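You operate a simulated robot arm through the tools that you are given. There is no shell and no other tool.

You are at the controls of a simulated robot arm. One attempt, no reset.

Task
Cap the water tank, start the pump unit and open the ballast knob until the cloudy water clears.
Fine: tank cap on before the red switch; shut the ballast knob again; leave the pipe link alone. Where these are worked on the way, their far stop is far enough and under half their travel is too little: ballast knob.

It is judged by the outcome, as a careful person would: the job done as asked, and still so three seconds after it is handed in. It fails if anything else is knocked over, pushed out of place, dropped, spilled or broken. Lids that push on must go on centred and level and be pressed home; caps that screw on are set level and turned clockwise until they are tight.

Robot
A 6-joint arm with a two-finger parallel gripper, fixed in place. Base frame: the origin is on the floor under the middle of its stand, x ahead of it, y to its left, z up. Lengths are in m, angles in degrees, forces in N, time in s.
With the tool pointing down near the work surface it reaches from about 0.32 to 0.7 m from the base axis. Its first joint turns from -166.0 to 166.0 degrees. Payload 4.1 kg.
Tool frame: the origin (TCP) lies between the finger pads and is the grasp point; the fingertips stand 0.023 m ahead of it; z points along the fingers, y is the line along which they close. The gripper opens to 0.094 m. The fingers are 0.038 m wide and 0.01 m thick; the gripper's body (0.054 by 0.096 m) begins 0.039 m behind the TCP.
Orientation is that of the tool frame in the base frame, as a unit quaternion [x, y, z, w]. With the fingers straight down and closing along the base's y, the tool's x points along the base's -x, its y along +y and its z along -z.

Tools
- The arm moves only by the tool apply_moves. Its argument "plan" is a list of rows, each an object (a shift or turn left out is 0, a gripper value left out holds the last) with "gripper": the opening, from 0 (shut) to 1 (fully open); "translation": the shift along the base's x, y, z in mm, a list of three; "delta_rot": the turn, a rotation vector about the base's x, y, z in degrees, a list of three. In form: [{"gripper": gripper, "translation": [x, y, z], "delta_rot": [rx, ry, rz]}, ...]. A call has 1 to 20 rows; each row shifts and turns the commanded pose from where the row before left it. Rows are played at 5 a second. More than 0.05 m and 8.6 degrees between two rows, or a gripper value outside its range, and nothing of the call is played. Where a pose cannot be reached the arm comes as near as it can. A force on the tool above 50 N (or 10 N above the force at the start of the call, whichever is more), or a blocked arm, ends the call early, and 0.2 s more pass. Each finger travels about 0.045 m/s and halts on what it meets, pressing with about 28 N; the grip force reading is that of the motor and also rises with nothing between the fingers. The clock runs only during rows and for 0.2 s after the last one: add rows that do not move to give the fingers time. The reply holds the time, the measured pose of the TCP, the force on the tool along the base axes, the opening and the grip force, in the units named above and with some noise, with the torque about the TCP (base axes, N m) and any sound that the robot's microphone picked up, and new pictures: "show" is both (left out), scene, wrist or none.
- Cameras (640 x 400 px; columns grow to the right, rows downward): "scene" is fixed at [0.0448, -0.4958, 1.1827]; the picture's right is [0.83, -0.56, 0.00], its down [-0.23, -0.35, -0.91] and it looks along [0.51, 0.75, -0.42] (base axes); focal length 313 px, centre (320, 200). "wrist" rides on the gripper at [0.086, 0.016, -0.075] in the tool frame; the picture's right is [-0.18, 0.98, 0.00], its down [-0.58, -0.11, -0.81] and it looks along [-0.79, -0.15, 0.59] (tool axes); focal length 243 px, centre (320, 200). There is no depth. A picture from a camera that has moved, and an enlarged one, comes with that camera's place and axes in the base frame and with its lens. The place of the scene camera against the robot may be out by one fixed shift of up to 0.012 m in any direction.
- raise_lower(by): slides the trunk up (or, below 0, down) by that many m; the arm rides with it, the base frame stays. It gives what a move gives, with no picture.
- zoom(camera, box): a new picture of the part [left, top, right, bottom] of that camera's present view, enlarged. The clock stands still meanwhile.
- sign_off(): hands the job in; it is judged then, once.

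Nothing tells you positions but the pictures and the camera data. Unless the task says otherwise, let go and move clear before handing in.

The tools are called as name(argument=value, ...) on one line, values as JSON. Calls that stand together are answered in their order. apply_moves: Moves the arm, as the interface text tells. Its arguments: {"type":"object","properties":{"plan":{"type":"array"},"show":{"type":"string","enum":["both","scene","wrist","none"]}},"required":["plan"]} The other tools are called the same way: raise_lower (by) moves the trunk up or down; zoom (camera, box) takes an enlarged picture of a part of a camera's view; sign_off () hands the job in.

At the start:

```text
time: 0.0
tool_pos: [0.3772, 0.3116, 0.9546]
ee_rot: [0.001, 1.0, 0.0, -0.001]
contact_force: [0.7, 0.0, 0.2]
moment: [0.01, 0.02, -0.04]
gripper_width: 0.0939
grasp_force: 0.0
trunk travel left (down, up): [-0.425, 0.165]
```

scene: 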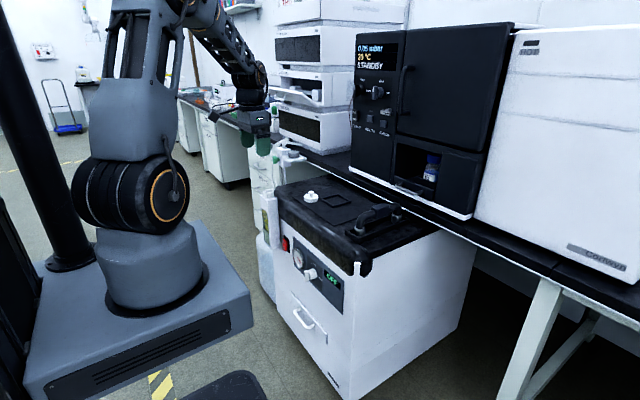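
wrist: 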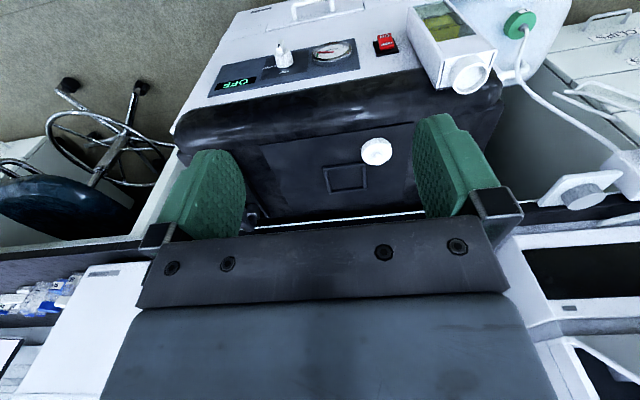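

I see a white pump/chiller unit with a black top, a front panel (gauge, knob, "OFF" display, red switch), and a white cap lying on the black top. I'll enlarge the views to identify the tank, cap, knob, switch and pipe link.

zoom(camera="scene", box=[240, 130, 400, 230])

zoom(camera="scene", box=[260, 220, 360, 290])

zoom(camera="wrist", box=[180, 0, 420, 150])

zoom(camera="wrist", box=[360, 0, 640, 220])

```text
4.00 times, centred on (320, 180) of scene
camera zoom: at [0.0448, -0.4958, 1.1827], right [0.83, -0.56, 0.0], down [-0.23, -0.35, -0.91], along [0.51, 0.75, -0.42], focal length 1252 px, centre (320, 280)
```

zoom: 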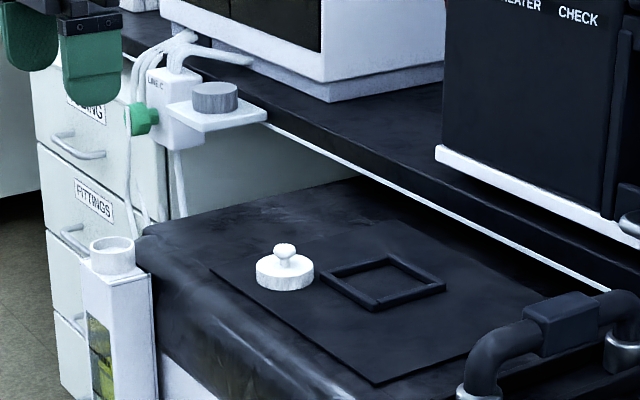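

```text
5.71 times, centred on (310, 255) of scene
camera zoom: at [0.0448, -0.4958, 1.1827], right [0.83, -0.56, 0.0], down [-0.23, -0.35, -0.91], along [0.51, 0.75, -0.42], focal length 1789 px, centre (377, -114)
```

zoom: 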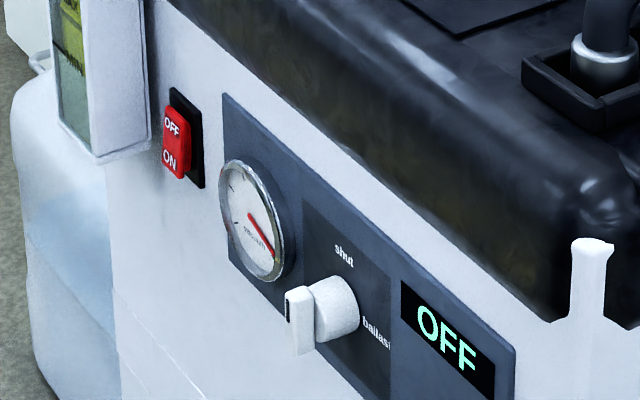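

```text
2.67 times, centred on (300, 75) of wrist
camera zoom: at [0.2902, 0.3278, 1.0286], right [0.18, 0.98, 0.0], down [0.58, -0.11, 0.81], along [0.79, -0.15, -0.59], focal length 647 px, centre (373, 533)
```

zoom: 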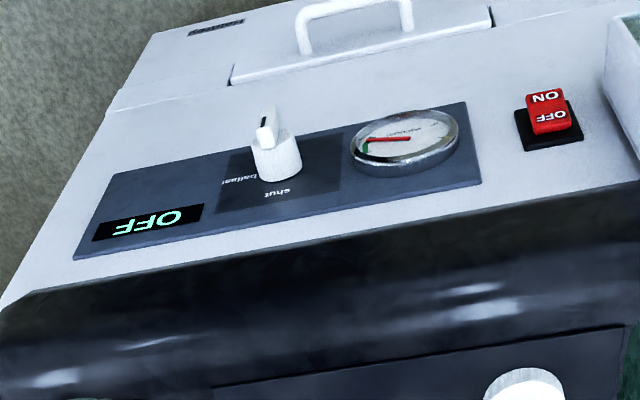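

```text
1.82 times, centred on (500, 110) of wrist
camera zoom: at [0.2902, 0.3278, 1.0286], right [0.18, 0.98, 0.0], down [0.58, -0.11, 0.81], along [0.79, -0.15, -0.59], focal length 441 px, centre (-7, 364)
```

zoom: 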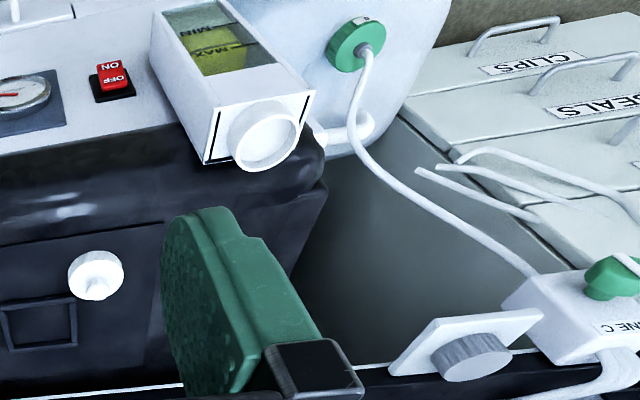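

The unit's front panel faces the robot at about x≈0.5. I place the knob near (0.49, 0.21, 0.52), the red switch near (0.51, 0.42, 0.52), the open tank neck near (0.485, 0.494, 0.71) and the white cap near (0.595, 0.37, 0.708). I'll move the wrist camera over the tank to look closer.

apply_moves(plan=[{"translation": [0, 45, -20]}, {"translation": [0, 45, -20]}, {"translation": [0, 45, -20]}, {"translation": [0, 43, -20]}, {}], show="both")

```text
time: 1.2
tool_pos: [0.3753, 0.4885, 0.8731]
ee_rot: [0.0, 1.0, -0.001, -0.001]
contact_force: [-0.3, -0.3, -0.1]
moment: [-0.05, -0.01, 0.0]
gripper_width: 0.0938
grasp_force: 0.0
trunk travel left (down, up): [-0.425, 0.165]
camera wrist: at [0.2907, 0.5052, 0.948], right [0.18, 0.98, 0.0], down [0.58, -0.11, 0.81], along [0.79, -0.15, -0.59], focal length 243 px, centre (320, 200)
```

scene: 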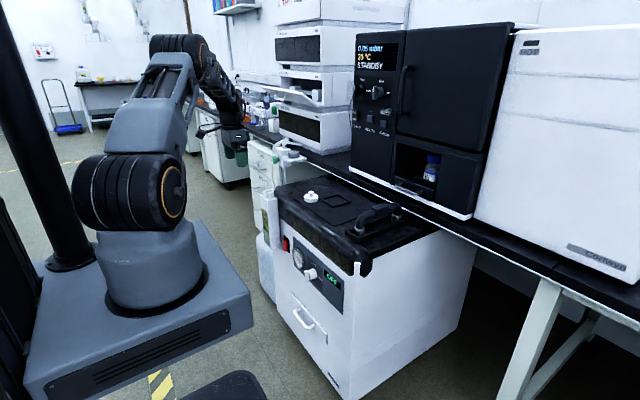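
wrist: 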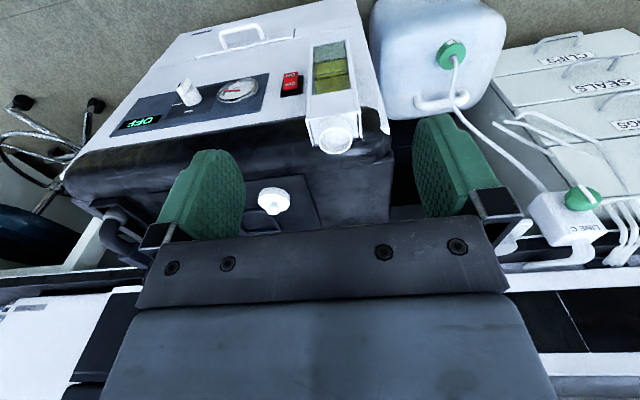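

zoom(camera="wrist", box=[270, 30, 430, 170])

zoom(camera="wrist", box=[370, 0, 640, 270])

zoom(camera="wrist", box=[100, 40, 330, 240])

zoom(camera="scene", box=[240, 130, 340, 220])

```text
2.86 times, centred on (350, 100) of wrist
camera zoom: at [0.2907, 0.5052, 0.948], right [0.18, 0.98, 0.0], down [0.58, -0.11, 0.81], along [0.79, -0.15, -0.59], focal length 693 px, centre (234, 486)
```

zoom: 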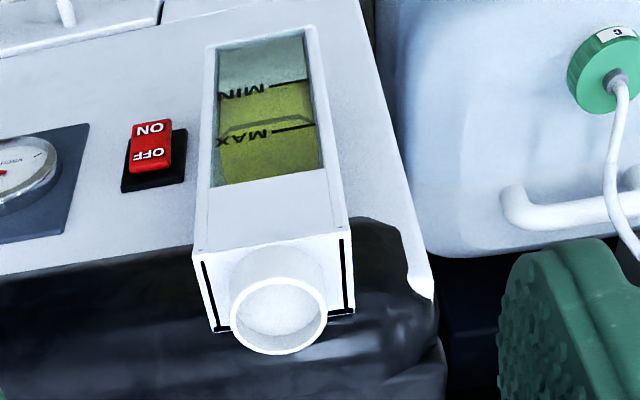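

```text
1.48 times, centred on (505, 135) of wrist
camera zoom: at [0.2907, 0.5052, 0.948], right [0.18, 0.98, 0.0], down [0.58, -0.11, 0.81], along [0.79, -0.15, -0.59], focal length 359 px, centre (46, 296)
```

zoom: 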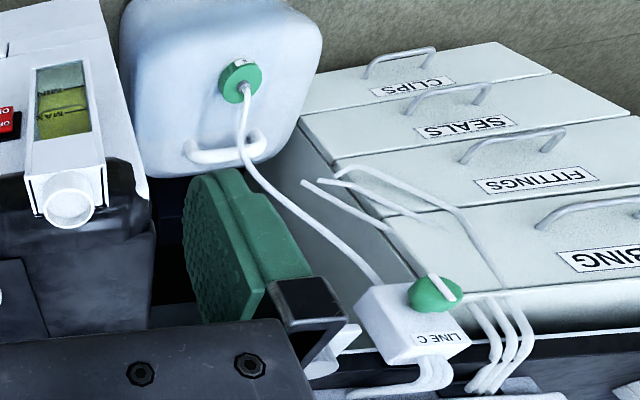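

```text
2.00 times, centred on (215, 140) of wrist
camera zoom: at [0.2907, 0.5052, 0.948], right [0.18, 0.98, 0.0], down [0.58, -0.11, 0.81], along [0.79, -0.15, -0.59], focal length 485 px, centre (530, 320)
```

zoom: 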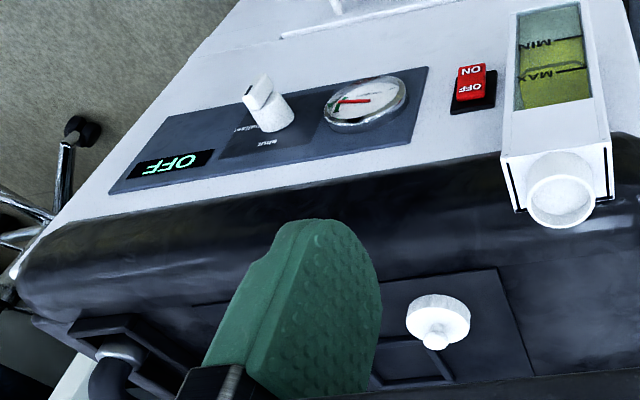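

```text
4.44 times, centred on (290, 175) of scene
camera zoom: at [0.0448, -0.4958, 1.1827], right [0.83, -0.56, 0.0], down [-0.23, -0.35, -0.91], along [0.51, 0.75, -0.42], focal length 1391 px, centre (453, 311)
```

zoom: 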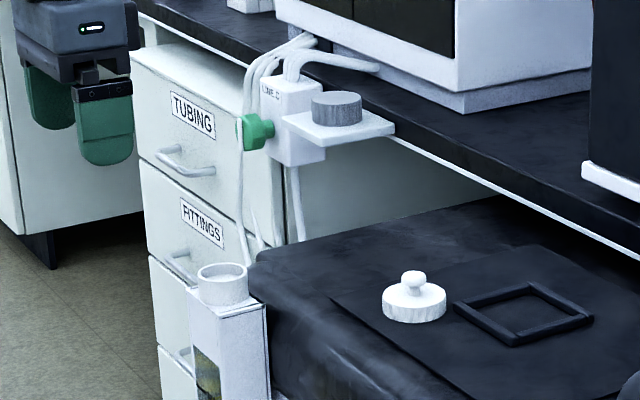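

The grey knurled piece on the LINE C shelf works out at about 1.05 m from the base, so it is out of reach. The white knobbed cap on the pump top is the reachable candidate, and I'll look at it up close.

apply_moves(plan=[{"translation": [36, -26, -18]}, {"translation": [36, -26, -18]}, {"translation": [36, -26, -18]}, {"translation": [36, -25, -18]}, {}], show="both")

```text
time: 2.4
tool_pos: [0.5216, 0.3862, 0.8004]
ee_rot: [0.0, 1.0, 0.0, -0.001]
contact_force: [-0.8, -0.5, -0.6]
moment: [0.0, 0.0, 0.01]
gripper_width: 0.0942
grasp_force: 0.1
trunk travel left (down, up): [-0.425, 0.165]
camera wrist: at [0.4349, 0.4021, 0.875], right [0.18, 0.98, 0.0], down [0.58, -0.11, 0.81], along [0.79, -0.15, -0.59], focal length 243 px, centre (320, 200)
```

scene: 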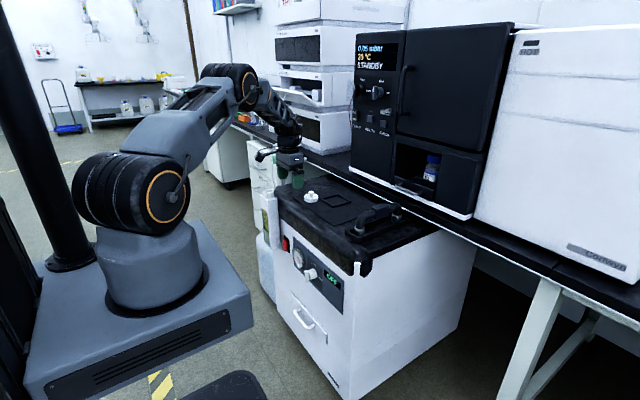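
wrist: 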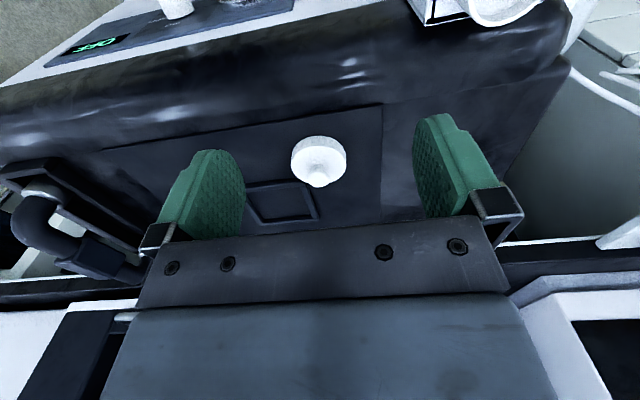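

zoom(camera="wrist", box=[280, 120, 360, 200])

zoom(camera="scene", box=[280, 170, 360, 220])

```text
5.00 times, centred on (320, 160) of wrist
camera zoom: at [0.4349, 0.4021, 0.875], right [0.18, 0.98, 0.0], down [0.58, -0.11, 0.81], along [0.79, -0.15, -0.59], focal length 1213 px, centre (320, 400)
```

zoom: 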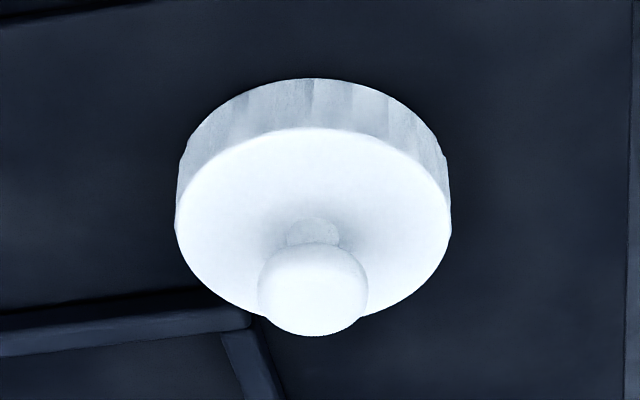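

```text
8.00 times, centred on (320, 195) of scene
camera zoom: at [0.0448, -0.4958, 1.1827], right [0.83, -0.56, 0.0], down [-0.23, -0.35, -0.91], along [0.51, 0.75, -0.42], focal length 2504 px, centre (320, 240)
```

zoom: 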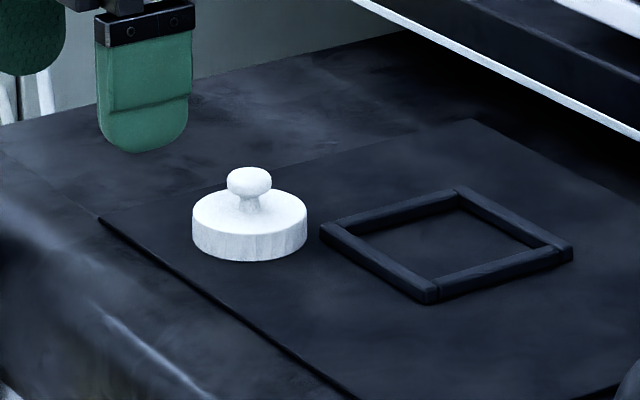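

The white cap has a ribbed skirt about 51 mm across and 16 mm high, with a small mushroom knob on top. It is centred near (0.594, 0.370) with its skirt top at z≈0.716. Next I'll look at the tank neck to see whether it is threaded or plain.

apply_moves(plan=[{"translation": [-28, 30, 10]}, {"translation": [-28, 31, 0]}, {"translation": [-28, 31, -5]}, {"translation": [-27, 30, -5]}, {}], show="wrist")

zoom(camera="wrist", box=[270, 90, 390, 190])

zoom(camera="scene", box=[245, 175, 305, 225])

```text
time: 3.6
tool_pos: [0.4102, 0.5073, 0.8005]
ee_rot: [0.001, 1.0, 0.0, 0.001]
contact_force: [-0.8, -0.1, -0.1]
moment: [-0.02, 0.02, -0.01]
gripper_width: 0.0938
grasp_force: 0.0
trunk travel left (down, up): [-0.425, 0.165]
camera wrist: at [0.3233, 0.5248, 0.8763], right [0.19, 0.98, 0.0], down [0.58, -0.11, 0.81], along [0.79, -0.15, -0.59], focal length 243 px, centre (320, 200)
```

wrist: 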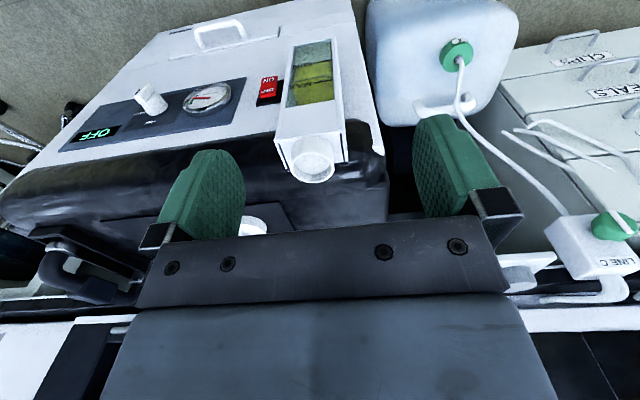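

```text
4.00 times, centred on (330, 140) of wrist
camera zoom: at [0.3233, 0.5248, 0.8763], right [0.19, 0.98, 0.0], down [0.58, -0.11, 0.81], along [0.79, -0.15, -0.59], focal length 970 px, centre (280, 440)
```

zoom: 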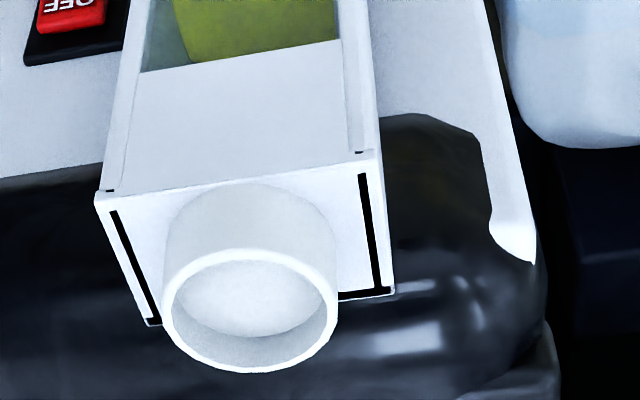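

```text
8.00 times, centred on (275, 200) of scene
camera zoom: at [0.0448, -0.4958, 1.1827], right [0.83, -0.56, 0.0], down [-0.23, -0.35, -0.91], along [0.51, 0.75, -0.42], focal length 2504 px, centre (680, 200)
```

zoom: 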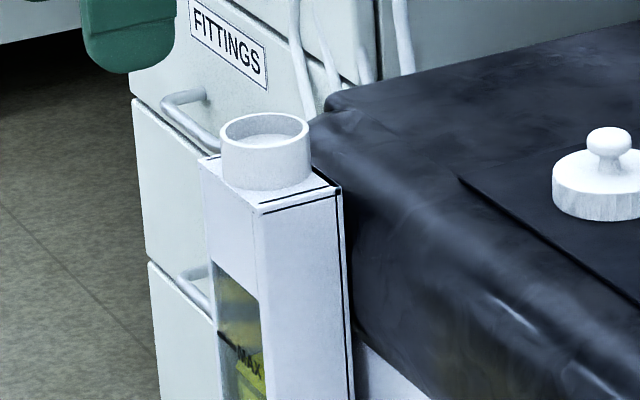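

The neck is a plain cylinder of about 41 mm OD with its rim near (0.480, 0.488, 0.72), so this looks like a push-on lid. I'll hover straight over the white cap and check both alignment and reach.

apply_moves(plan=[{"translation": [37, -27, 5]}, {"translation": [37, -27, 5]}, {"translation": [37, -27, 0]}, {"translation": [37, -28, 0]}, {"translation": [36, -28, 0]}, {}], show="both")

zoom(camera="wrist", box=[260, 40, 380, 140])

```text
time: 5.0
tool_pos: [0.5937, 0.3696, 0.8116]
ee_rot: [0.0, 1.0, 0.0, 0.0]
contact_force: [0.2, -0.3, -0.6]
moment: [-0.02, -0.01, -0.05]
gripper_width: 0.094
grasp_force: 0.1
trunk travel left (down, up): [-0.425, 0.165]
camera wrist: at [0.5077, 0.3869, 0.8856], right [0.18, 0.98, 0.0], down [0.58, -0.11, 0.81], along [0.79, -0.15, -0.59], focal length 243 px, centre (320, 200)
```

scene: 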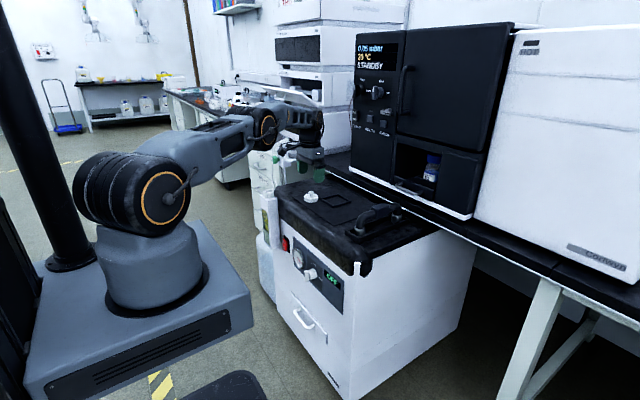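
wrist: 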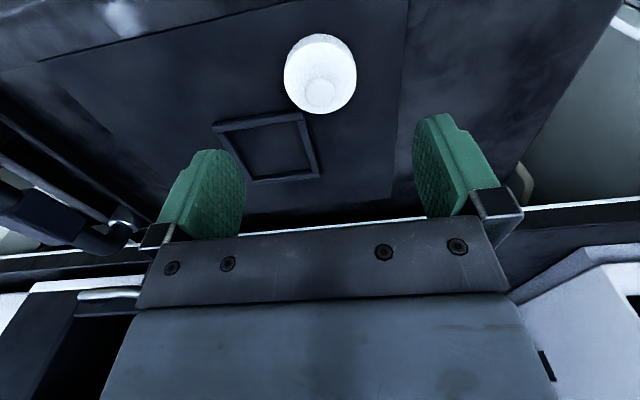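

```text
4.00 times, centred on (320, 90) of wrist
camera zoom: at [0.5077, 0.3869, 0.8856], right [0.18, 0.98, 0.0], down [0.58, -0.11, 0.81], along [0.79, -0.15, -0.59], focal length 970 px, centre (320, 640)
```

zoom: 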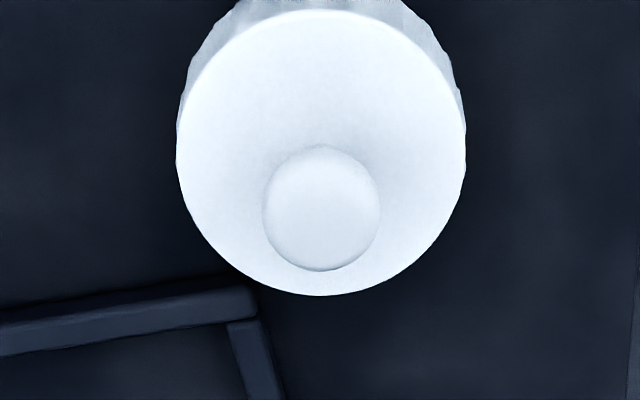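

The cap sits right on the tool axis at (0.594, 0.370), with its skirt top at z≈0.716. I'll lower with the fingers straddling the skirt and the tips just above the pump top.

apply_moves(plan=[{"translation": [0, 0, -30]}, {"translation": [0, 0, -25]}, {"translation": [0, 0, -15]}, {"translation": [0, 0, -10]}, {}], show="both")

zoom(camera="scene", box=[280, 160, 360, 220])

```text
time: 6.2
tool_pos: [0.5914, 0.3687, 0.7311]
ee_rot: [0.0, 1.0, -0.001, 0.0]
contact_force: [0.8, 0.1, -0.4]
moment: [-0.01, -0.01, -0.02]
gripper_width: 0.094
grasp_force: 0.2
trunk travel left (down, up): [-0.425, 0.165]
camera wrist: at [0.5058, 0.3862, 0.8065], right [0.18, 0.98, 0.0], down [0.58, -0.11, 0.81], along [0.79, -0.15, -0.59], focal length 243 px, centre (320, 200)
```

scene: 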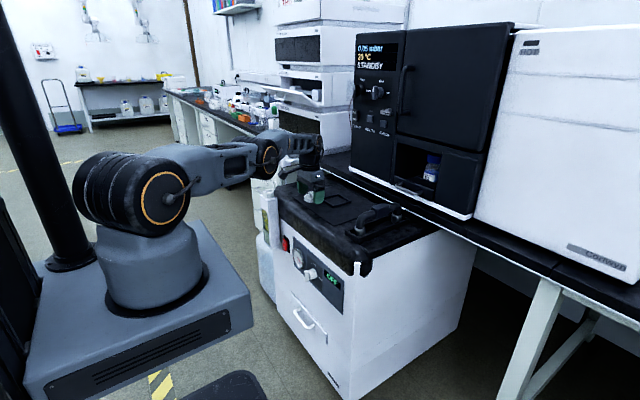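
wrist: 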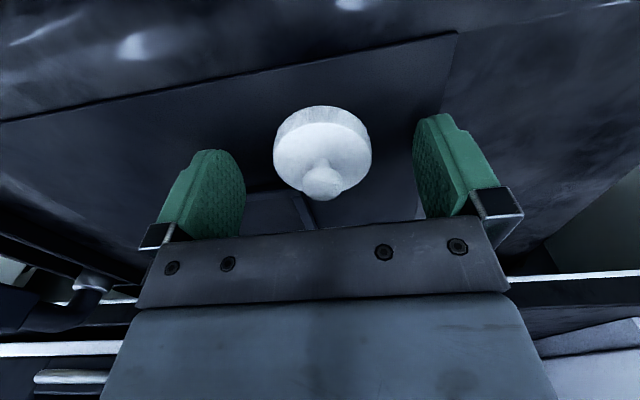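

```text
6.67 times, centred on (320, 190) of scene
camera zoom: at [0.0448, -0.4958, 1.1827], right [0.83, -0.56, 0.0], down [-0.23, -0.35, -0.91], along [0.51, 0.75, -0.42], focal length 2087 px, centre (320, 267)
```

zoom: 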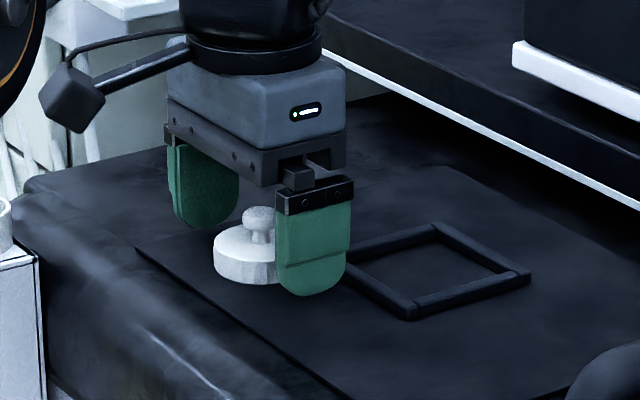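

The fingers straddle the cap with no contact. I'm close to the reach limit (x reads 0.5914), so I'll go a few mm lower and then close.

apply_moves(plan=[{"translation": [2, 1, -4]}, {}, {}], show="none")

```text
time: 7.0
tool_pos: [0.5924, 0.3687, 0.7285]
ee_rot: [-0.001, 1.0, 0.0, 0.001]
contact_force: [0.7, -0.1, -0.6]
moment: [0.02, 0.0, -0.04]
gripper_width: 0.0939
grasp_force: 0.1
out of reach, approached as far as the arm can: row 1
trunk travel left (down, up): [-0.425, 0.165]
```

apply_moves(plan=[{"gripper": 0.3}, {"gripper": 0.3}, {"gripper": 0.3}, {"gripper": 0.3}, {"gripper": 0.3}], show="both")

zoom(camera="wrist", box=[240, 80, 400, 220])

zoom(camera="scene", box=[280, 160, 360, 220])

```text
time: 8.2
tool_pos: [0.5915, 0.3679, 0.729]
ee_rot: [0.0, 1.0, 0.0, 0.0]
contact_force: [-0.3, 0.5, -0.1]
moment: [0.05, -0.02, -0.01]
gripper_width: 0.0496
grasp_force: 28.5
trunk travel left (down, up): [-0.425, 0.165]
camera wrist: at [0.5056, 0.3855, 0.8033], right [0.18, 0.98, 0.0], down [0.58, -0.11, 0.81], along [0.79, -0.15, -0.59], focal length 243 px, centre (320, 200)
```

scene: 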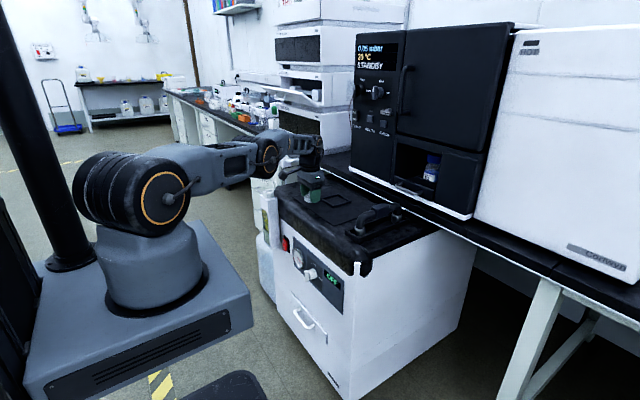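
wrist: 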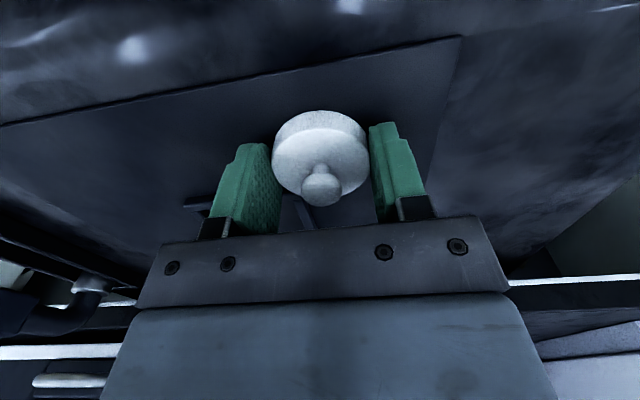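

```text
2.86 times, centred on (320, 150) of wrist
camera zoom: at [0.5056, 0.3855, 0.8033], right [0.18, 0.98, 0.0], down [0.58, -0.11, 0.81], along [0.79, -0.15, -0.59], focal length 693 px, centre (320, 343)
```

zoom: 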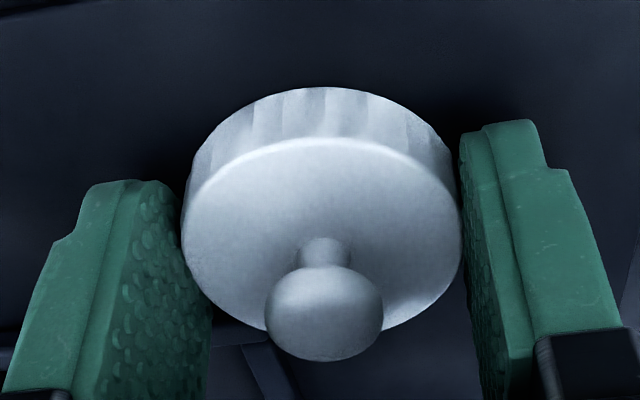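

```text
6.67 times, centred on (320, 190) of scene
camera zoom: at [0.0448, -0.4958, 1.1827], right [0.83, -0.56, 0.0], down [-0.23, -0.35, -0.91], along [0.51, 0.75, -0.42], focal length 2087 px, centre (320, 267)
```

zoom: 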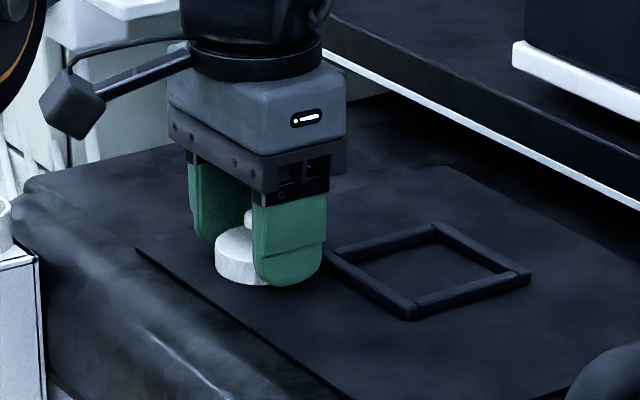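

The cap is gripped at 49.6 mm with about 28 N. I'll lift it straight up and check that it comes up level.

apply_moves(plan=[{"translation": [0, 0, 8]}, {"translation": [0, 0, 15]}, {"translation": [0, 0, 25]}, {"translation": [-10, 5, 25]}, {}], show="both")

zoom(camera="wrist", box=[240, 80, 400, 220])

zoom(camera="scene", box=[270, 120, 350, 180])

```text
time: 9.4
tool_pos: [0.5805, 0.3741, 0.8012]
ee_rot: [0.003, 1.0, 0.001, 0.001]
contact_force: [-0.1, 0.3, -0.6]
moment: [0.05, -0.03, 0.02]
gripper_width: 0.0494
grasp_force: 28.0
trunk travel left (down, up): [-0.425, 0.165]
camera wrist: at [0.4952, 0.3907, 0.8768], right [0.18, 0.98, 0.0], down [0.58, -0.11, 0.81], along [0.79, -0.15, -0.59], focal length 243 px, centre (320, 200)
```

scene: 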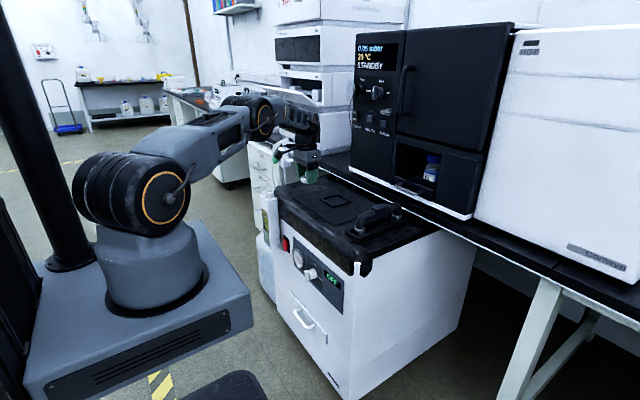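
wrist: 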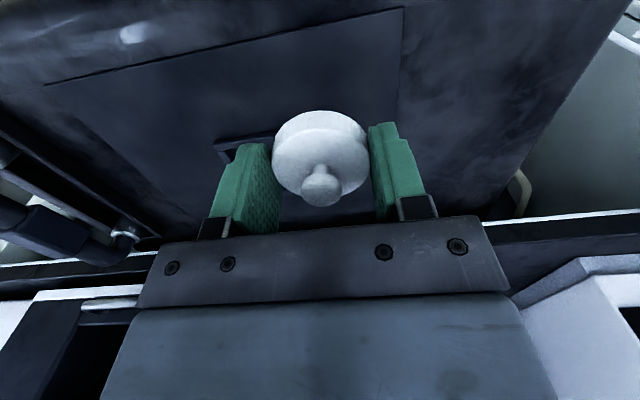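

```text
2.86 times, centred on (320, 150) of wrist
camera zoom: at [0.4952, 0.3907, 0.8768], right [0.18, 0.98, 0.0], down [0.58, -0.11, 0.81], along [0.79, -0.15, -0.59], focal length 693 px, centre (320, 343)
```

zoom: 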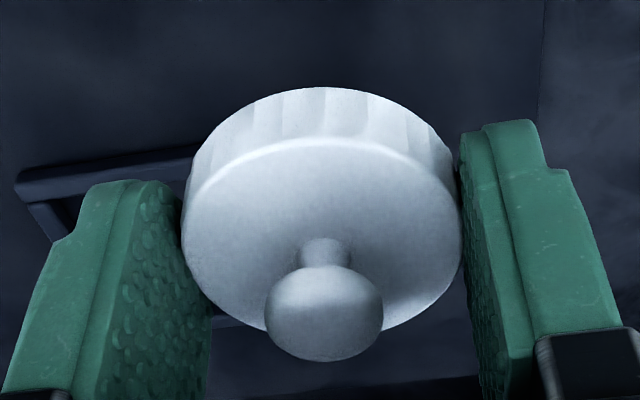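

```text
6.67 times, centred on (310, 150) of scene
camera zoom: at [0.0448, -0.4958, 1.1827], right [0.83, -0.56, 0.0], down [-0.23, -0.35, -0.91], along [0.51, 0.75, -0.42], focal length 2087 px, centre (387, 533)
```

zoom: 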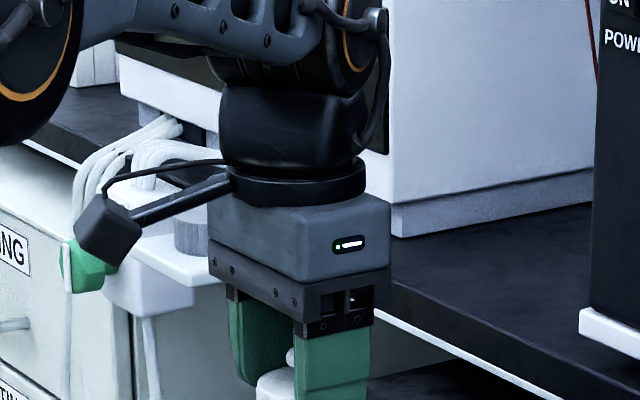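

The cap lifted cleanly and looks the same in the grip as before, level and centred on the TCP. I'll carry it to hover about 30 mm above the neck and check alignment in both cameras.

apply_moves(plan=[{"translation": [-25, 28, 0]}, {"translation": [-25, 29, 0]}, {"translation": [-25, 28, -6]}, {"translation": [-25, 29, -10]}, {}, {}], show="both")

zoom(camera="wrist", box=[260, 70, 380, 170])

zoom(camera="scene", box=[240, 160, 304, 210])

```text
time: 10.8
tool_pos: [0.4816, 0.4889, 0.786]
ee_rot: [0.0, 1.0, 0.0, 0.0]
contact_force: [0.4, 0.9, -0.2]
moment: [-0.03, 0.02, 0.0]
gripper_width: 0.0493
grasp_force: 27.8
trunk travel left (down, up): [-0.425, 0.165]
camera wrist: at [0.3961, 0.5053, 0.86], right [0.19, 0.98, 0.0], down [0.58, -0.11, 0.81], along [0.79, -0.15, -0.59], focal length 243 px, centre (320, 200)
```

scene: 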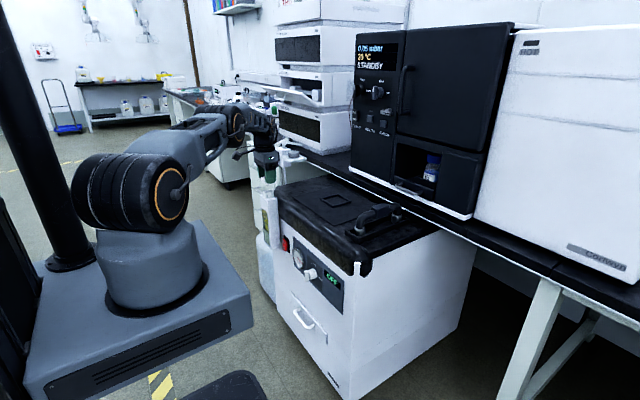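
wrist: 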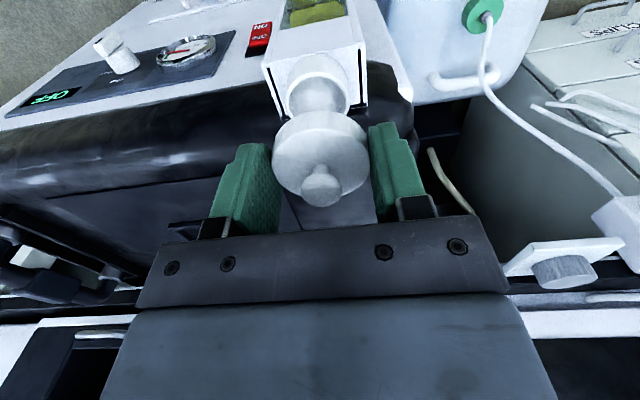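

```text
4.00 times, centred on (320, 120) of wrist
camera zoom: at [0.3961, 0.5053, 0.86], right [0.19, 0.98, 0.0], down [0.58, -0.11, 0.81], along [0.79, -0.15, -0.59], focal length 970 px, centre (320, 520)
```

zoom: 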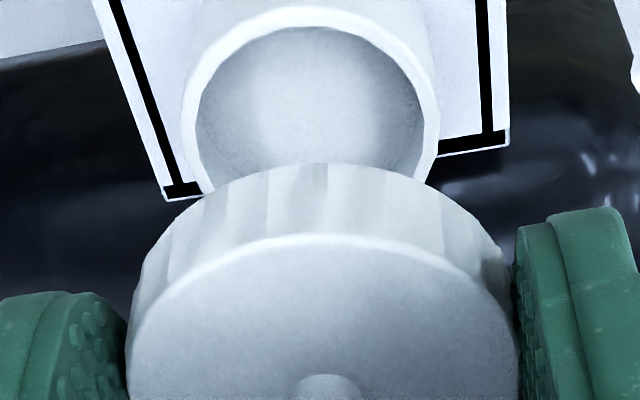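

```text
8.00 times, centred on (272, 185) of scene
camera zoom: at [0.0448, -0.4958, 1.1827], right [0.83, -0.56, 0.0], down [-0.23, -0.35, -0.91], along [0.51, 0.75, -0.42], focal length 2504 px, centre (704, 320)
```

zoom: 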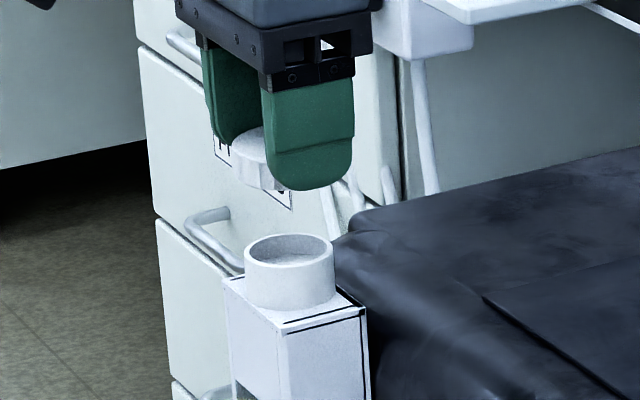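

The cap looks about 2 mm too far in +x and 1 mm too far in +y relative to the neck. I'll correct that, drop to a smaller gap and recheck.

apply_moves(plan=[{"translation": [-2, -1, -9]}, {"translation": [0, 0, -9]}, {}, {}], show="wrist")

zoom(camera="wrist", box=[260, 70, 380, 170])

zoom(camera="scene", box=[250, 175, 298, 205])

```text
time: 11.8
tool_pos: [0.4814, 0.4872, 0.7668]
ee_rot: [0.0, 1.0, 0.0, -0.001]
contact_force: [0.1, 0.5, -0.8]
moment: [-0.01, -0.03, -0.03]
gripper_width: 0.0497
grasp_force: 28.1
trunk travel left (down, up): [-0.425, 0.165]
camera wrist: at [0.3938, 0.5041, 0.842], right [0.18, 0.98, 0.0], down [0.58, -0.11, 0.81], along [0.79, -0.15, -0.59], focal length 243 px, centre (320, 200)
```

wrist: 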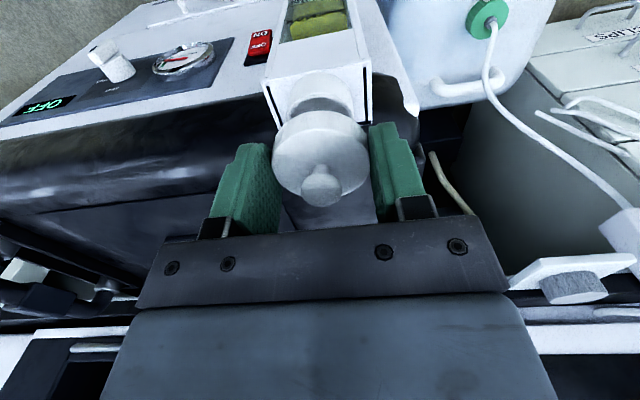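

```text
4.00 times, centred on (320, 120) of wrist
camera zoom: at [0.3938, 0.5041, 0.842], right [0.18, 0.98, 0.0], down [0.58, -0.11, 0.81], along [0.79, -0.15, -0.59], focal length 970 px, centre (320, 520)
```

zoom: 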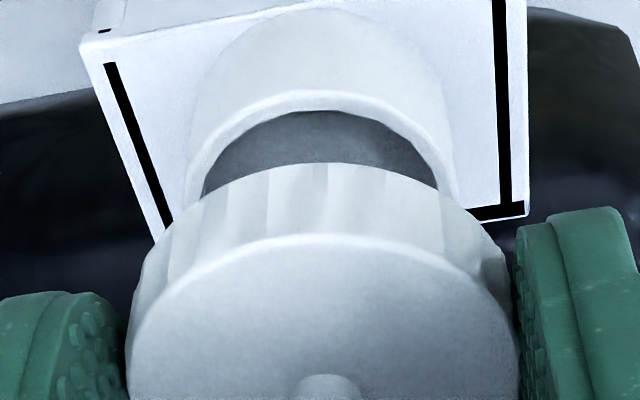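

```text
13.33 times, centred on (274, 190) of scene
camera zoom: at [0.0448, -0.4958, 1.1827], right [0.83, -0.56, 0.0], down [-0.23, -0.35, -0.91], along [0.51, 0.75, -0.42], focal length 4174 px, centre (933, 333)
```

zoom: 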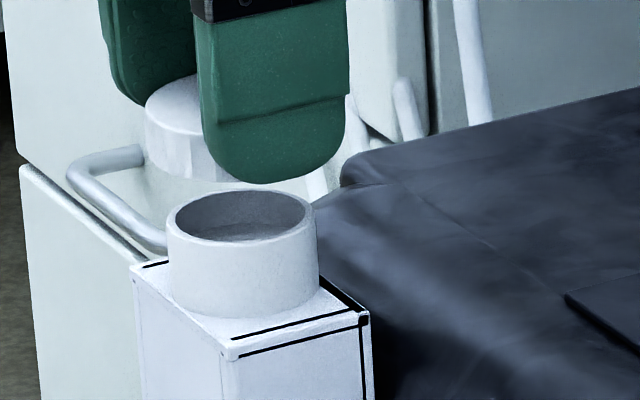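

In the wrist view the cap and neck columns now line up in y. To pin down x better, I'll take higher magnification of the cap and neck silhouettes from both cameras.

zoom(camera="scene", box=[258, 178, 282, 193])

zoom(camera="scene", box=[258, 186, 282, 201])

zoom(camera="wrist", box=[280, 85, 360, 135])

zoom(camera="wrist", box=[264, 105, 376, 210])

```text
16.00 times, centred on (270, 186) of scene
camera zoom: at [0.0448, -0.4958, 1.1827], right [0.83, -0.56, 0.0], down [-0.23, -0.35, -0.91], along [0.51, 0.75, -0.42], focal length 5008 px, centre (1120, 432)
```

zoom: 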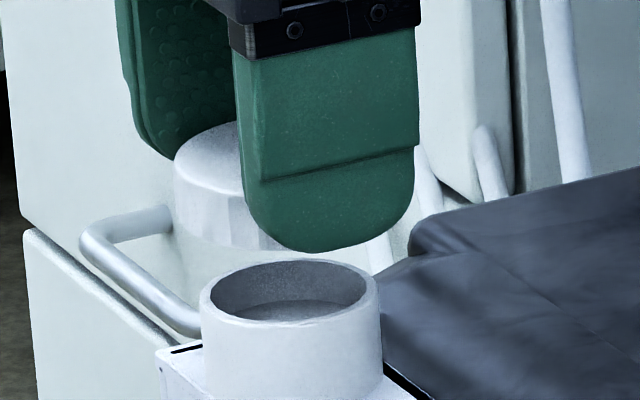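

```text
16.00 times, centred on (270, 194) of scene
camera zoom: at [0.0448, -0.4958, 1.1827], right [0.83, -0.56, 0.0], down [-0.23, -0.35, -0.91], along [0.51, 0.75, -0.42], focal length 5008 px, centre (1120, 304)
```

zoom: 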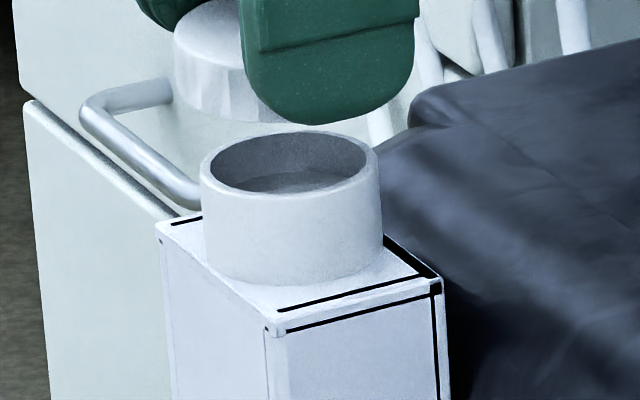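

```text
8.00 times, centred on (320, 110) of wrist
camera zoom: at [0.3938, 0.5041, 0.842], right [0.18, 0.98, 0.0], down [0.58, -0.11, 0.81], along [0.79, -0.15, -0.59], focal length 1941 px, centre (320, 920)
```

zoom: 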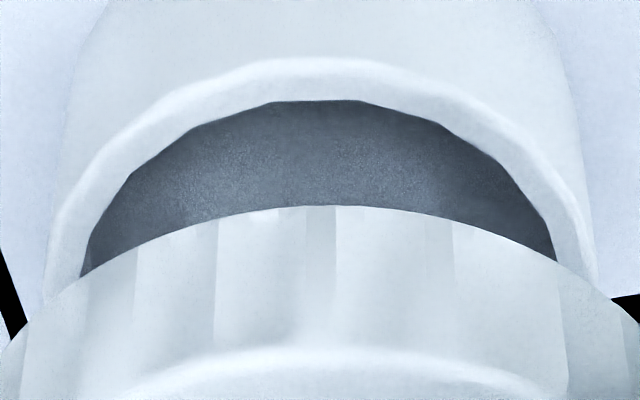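

```text
3.81 times, centred on (320, 158) of wrist
camera zoom: at [0.3938, 0.5041, 0.842], right [0.18, 0.98, 0.0], down [0.58, -0.11, 0.81], along [0.79, -0.15, -0.59], focal length 924 px, centre (320, 362)
```

zoom: 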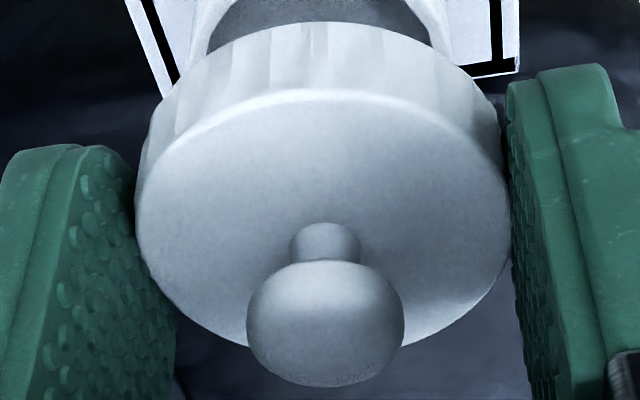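

Scene silhouettes and wrist columns agree the cap is within about 0.7 mm of the neck's axis. I'll lower until it is nearly touching and check again.

apply_moves(plan=[{"translation": [0, 0, -8]}, {"translation": [0, 0, -8]}, {}, {}], show="none")

zoom(camera="wrist", box=[264, 85, 376, 175])

zoom(camera="scene", box=[258, 184, 282, 199])

```text
time: 12.8
tool_pos: [0.4803, 0.4879, 0.7509]
ee_rot: [0.0, 1.0, 0.0, 0.001]
contact_force: [0.5, 1.0, 0.3]
moment: [0.02, 0.03, -0.03]
gripper_width: 0.0494
grasp_force: 28.3
trunk travel left (down, up): [-0.425, 0.165]
```

```text
4.44 times, centred on (320, 130) of wrist
camera zoom: at [0.3942, 0.5044, 0.8258], right [0.18, 0.98, 0.0], down [0.58, -0.11, 0.81], along [0.79, -0.15, -0.59], focal length 1078 px, centre (320, 511)
```

zoom: 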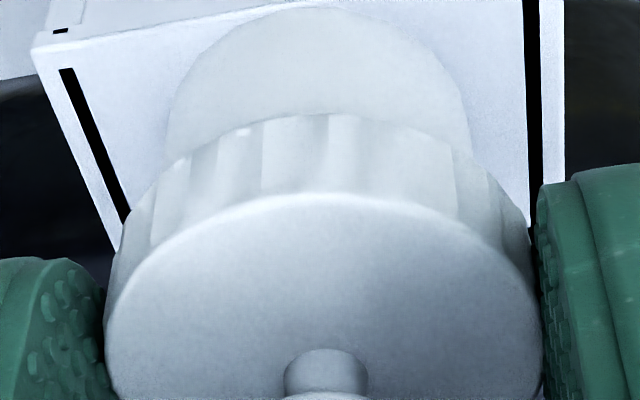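

```text
16.00 times, centred on (270, 192) of scene
camera zoom: at [0.0448, -0.4958, 1.1827], right [0.83, -0.56, 0.0], down [-0.23, -0.35, -0.91], along [0.51, 0.75, -0.42], focal length 5008 px, centre (1120, 336)
```

zoom: 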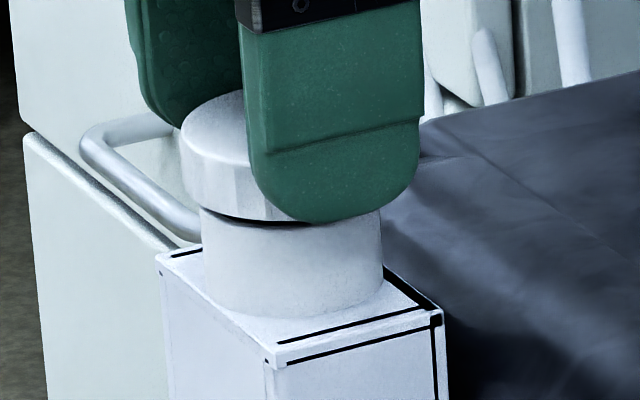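

Alignment still looks good: the cap is overhanging the neck evenly. I'll lower in small steps and watch the force.

apply_moves(plan=[{"translation": [0, 0, -2]}, {"translation": [0, 0, -2]}, {"translation": [0, 0, -2]}, {}], show="none")

zoom(camera="scene", box=[258, 184, 282, 199])

```text
time: 13.8
tool_pos: [0.4794, 0.4869, 0.7471]
ee_rot: [-0.001, 1.0, 0.001, 0.001]
contact_force: [-0.8, 0.8, 10.6]
moment: [0.0, 0.19, -0.03]
gripper_width: 0.0493
grasp_force: 28.0
trunk travel left (down, up): [-0.425, 0.165]
```

```text
16.00 times, centred on (270, 192) of scene
camera zoom: at [0.0448, -0.4958, 1.1827], right [0.83, -0.56, 0.0], down [-0.23, -0.35, -0.91], along [0.51, 0.75, -0.42], focal length 5008 px, centre (1120, 336)
```

zoom: 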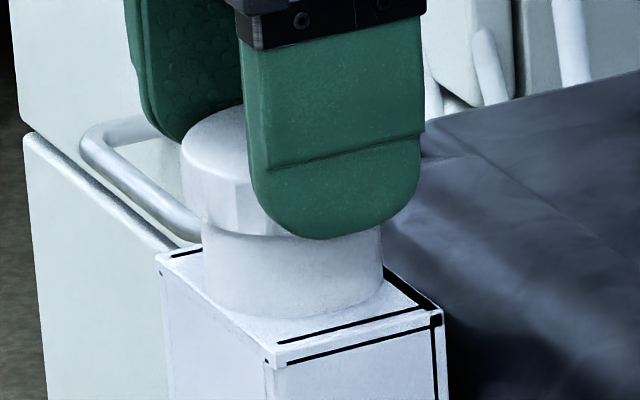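

It touched the rim at 10.6 N, and the moment puts the contact on the robot-side (-x) edge. The cap is slightly too far +x, so I'll back off, nudge -x and try again.

apply_moves(plan=[{"translation": [0, 0, 2]}, {"translation": [-1, 0, 0]}, {"translation": [0, 0, -1.5]}, {"translation": [0, 0, -1]}, {}], show="none")

```text
time: 15.0
tool_pos: [0.4791, 0.4876, 0.7448]
ee_rot: [0.0, 1.0, 0.0, 0.0]
contact_force: [0.6, -0.3, -0.6]
moment: [-0.01, 0.0, 0.02]
gripper_width: 0.0493
grasp_force: 27.9
trunk travel left (down, up): [-0.425, 0.165]
```

No contact now, and it is lower than before, so the skirt has started over the neck. I'll continue down gently.

apply_moves(plan=[{"translation": [0, 0, -1.5]}, {"translation": [0, 0, -1.5]}, {}], show="none")

zoom(camera="scene", box=[258, 184, 282, 199])

```text
time: 15.8
tool_pos: [0.4796, 0.4866, 0.7427]
ee_rot: [0.0, 1.0, 0.0, 0.001]
contact_force: [-0.6, -0.5, 0.6]
moment: [0.0, -0.02, 0.03]
gripper_width: 0.0495
grasp_force: 28.1
trunk travel left (down, up): [-0.425, 0.165]
```

```text
16.00 times, centred on (270, 192) of scene
camera zoom: at [0.0448, -0.4958, 1.1827], right [0.83, -0.56, 0.0], down [-0.23, -0.35, -0.91], along [0.51, 0.75, -0.42], focal length 5008 px, centre (1120, 336)
```

zoom: 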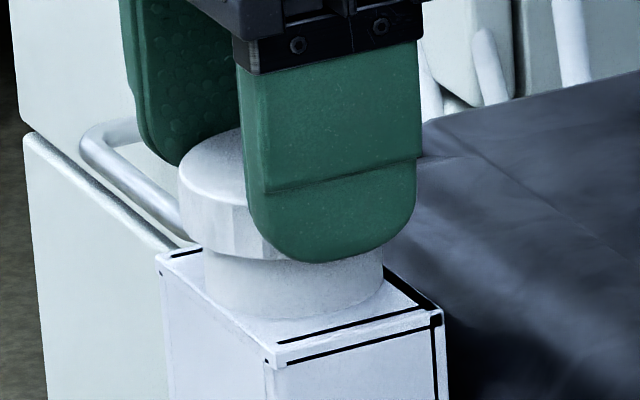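

apply_moves(plan=[{"translation": [0, 0, -1.5]}, {"translation": [0, 0, -1.5]}, {"translation": [0, 0, -1.5]}, {}], show="none")

```text
time: 16.8
tool_pos: [0.4785, 0.4868, 0.7371]
ee_rot: [0.0, 1.0, 0.0, 0.0]
contact_force: [0.6, 0.6, -0.5]
moment: [0.0, -0.01, -0.02]
gripper_width: 0.0496
grasp_force: 27.8
trunk travel left (down, up): [-0.425, 0.165]
```

apply_moves(plan=[{"translation": [0, 0, -1.5]}, {"translation": [0, 0, -1.5]}, {}], show="none")

zoom(camera="scene", box=[258, 184, 282, 199])

zoom(camera="wrist", box=[264, 85, 376, 175])

```text
time: 17.6
tool_pos: [0.4777, 0.4868, 0.7361]
ee_rot: [0.0, 1.0, 0.001, 0.001]
contact_force: [-8.7, -5.8, 14.9]
moment: [-0.3, 0.32, -0.04]
gripper_width: 0.0496
grasp_force: 28.5
trunk travel left (down, up): [-0.425, 0.165]
heard: snap
```

```text
16.00 times, centred on (270, 192) of scene
camera zoom: at [0.0448, -0.4958, 1.1827], right [0.83, -0.56, 0.0], down [-0.23, -0.35, -0.91], along [0.51, 0.75, -0.42], focal length 5008 px, centre (1120, 336)
```

zoom: 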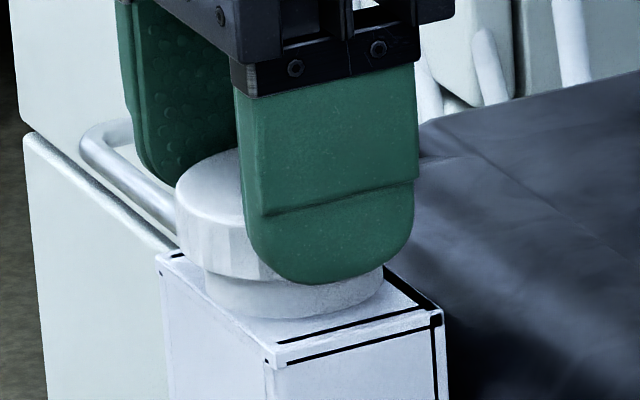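

```text
4.44 times, centred on (320, 130) of wrist
camera zoom: at [0.3915, 0.5037, 0.8114], right [0.18, 0.98, 0.0], down [0.58, -0.11, 0.81], along [0.79, -0.15, -0.59], focal length 1078 px, centre (320, 511)
```

zoom: 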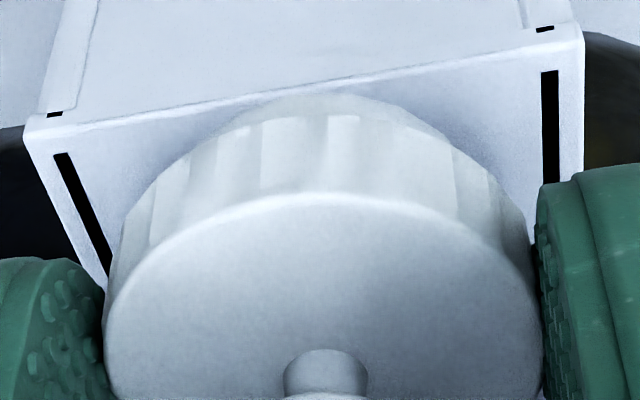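

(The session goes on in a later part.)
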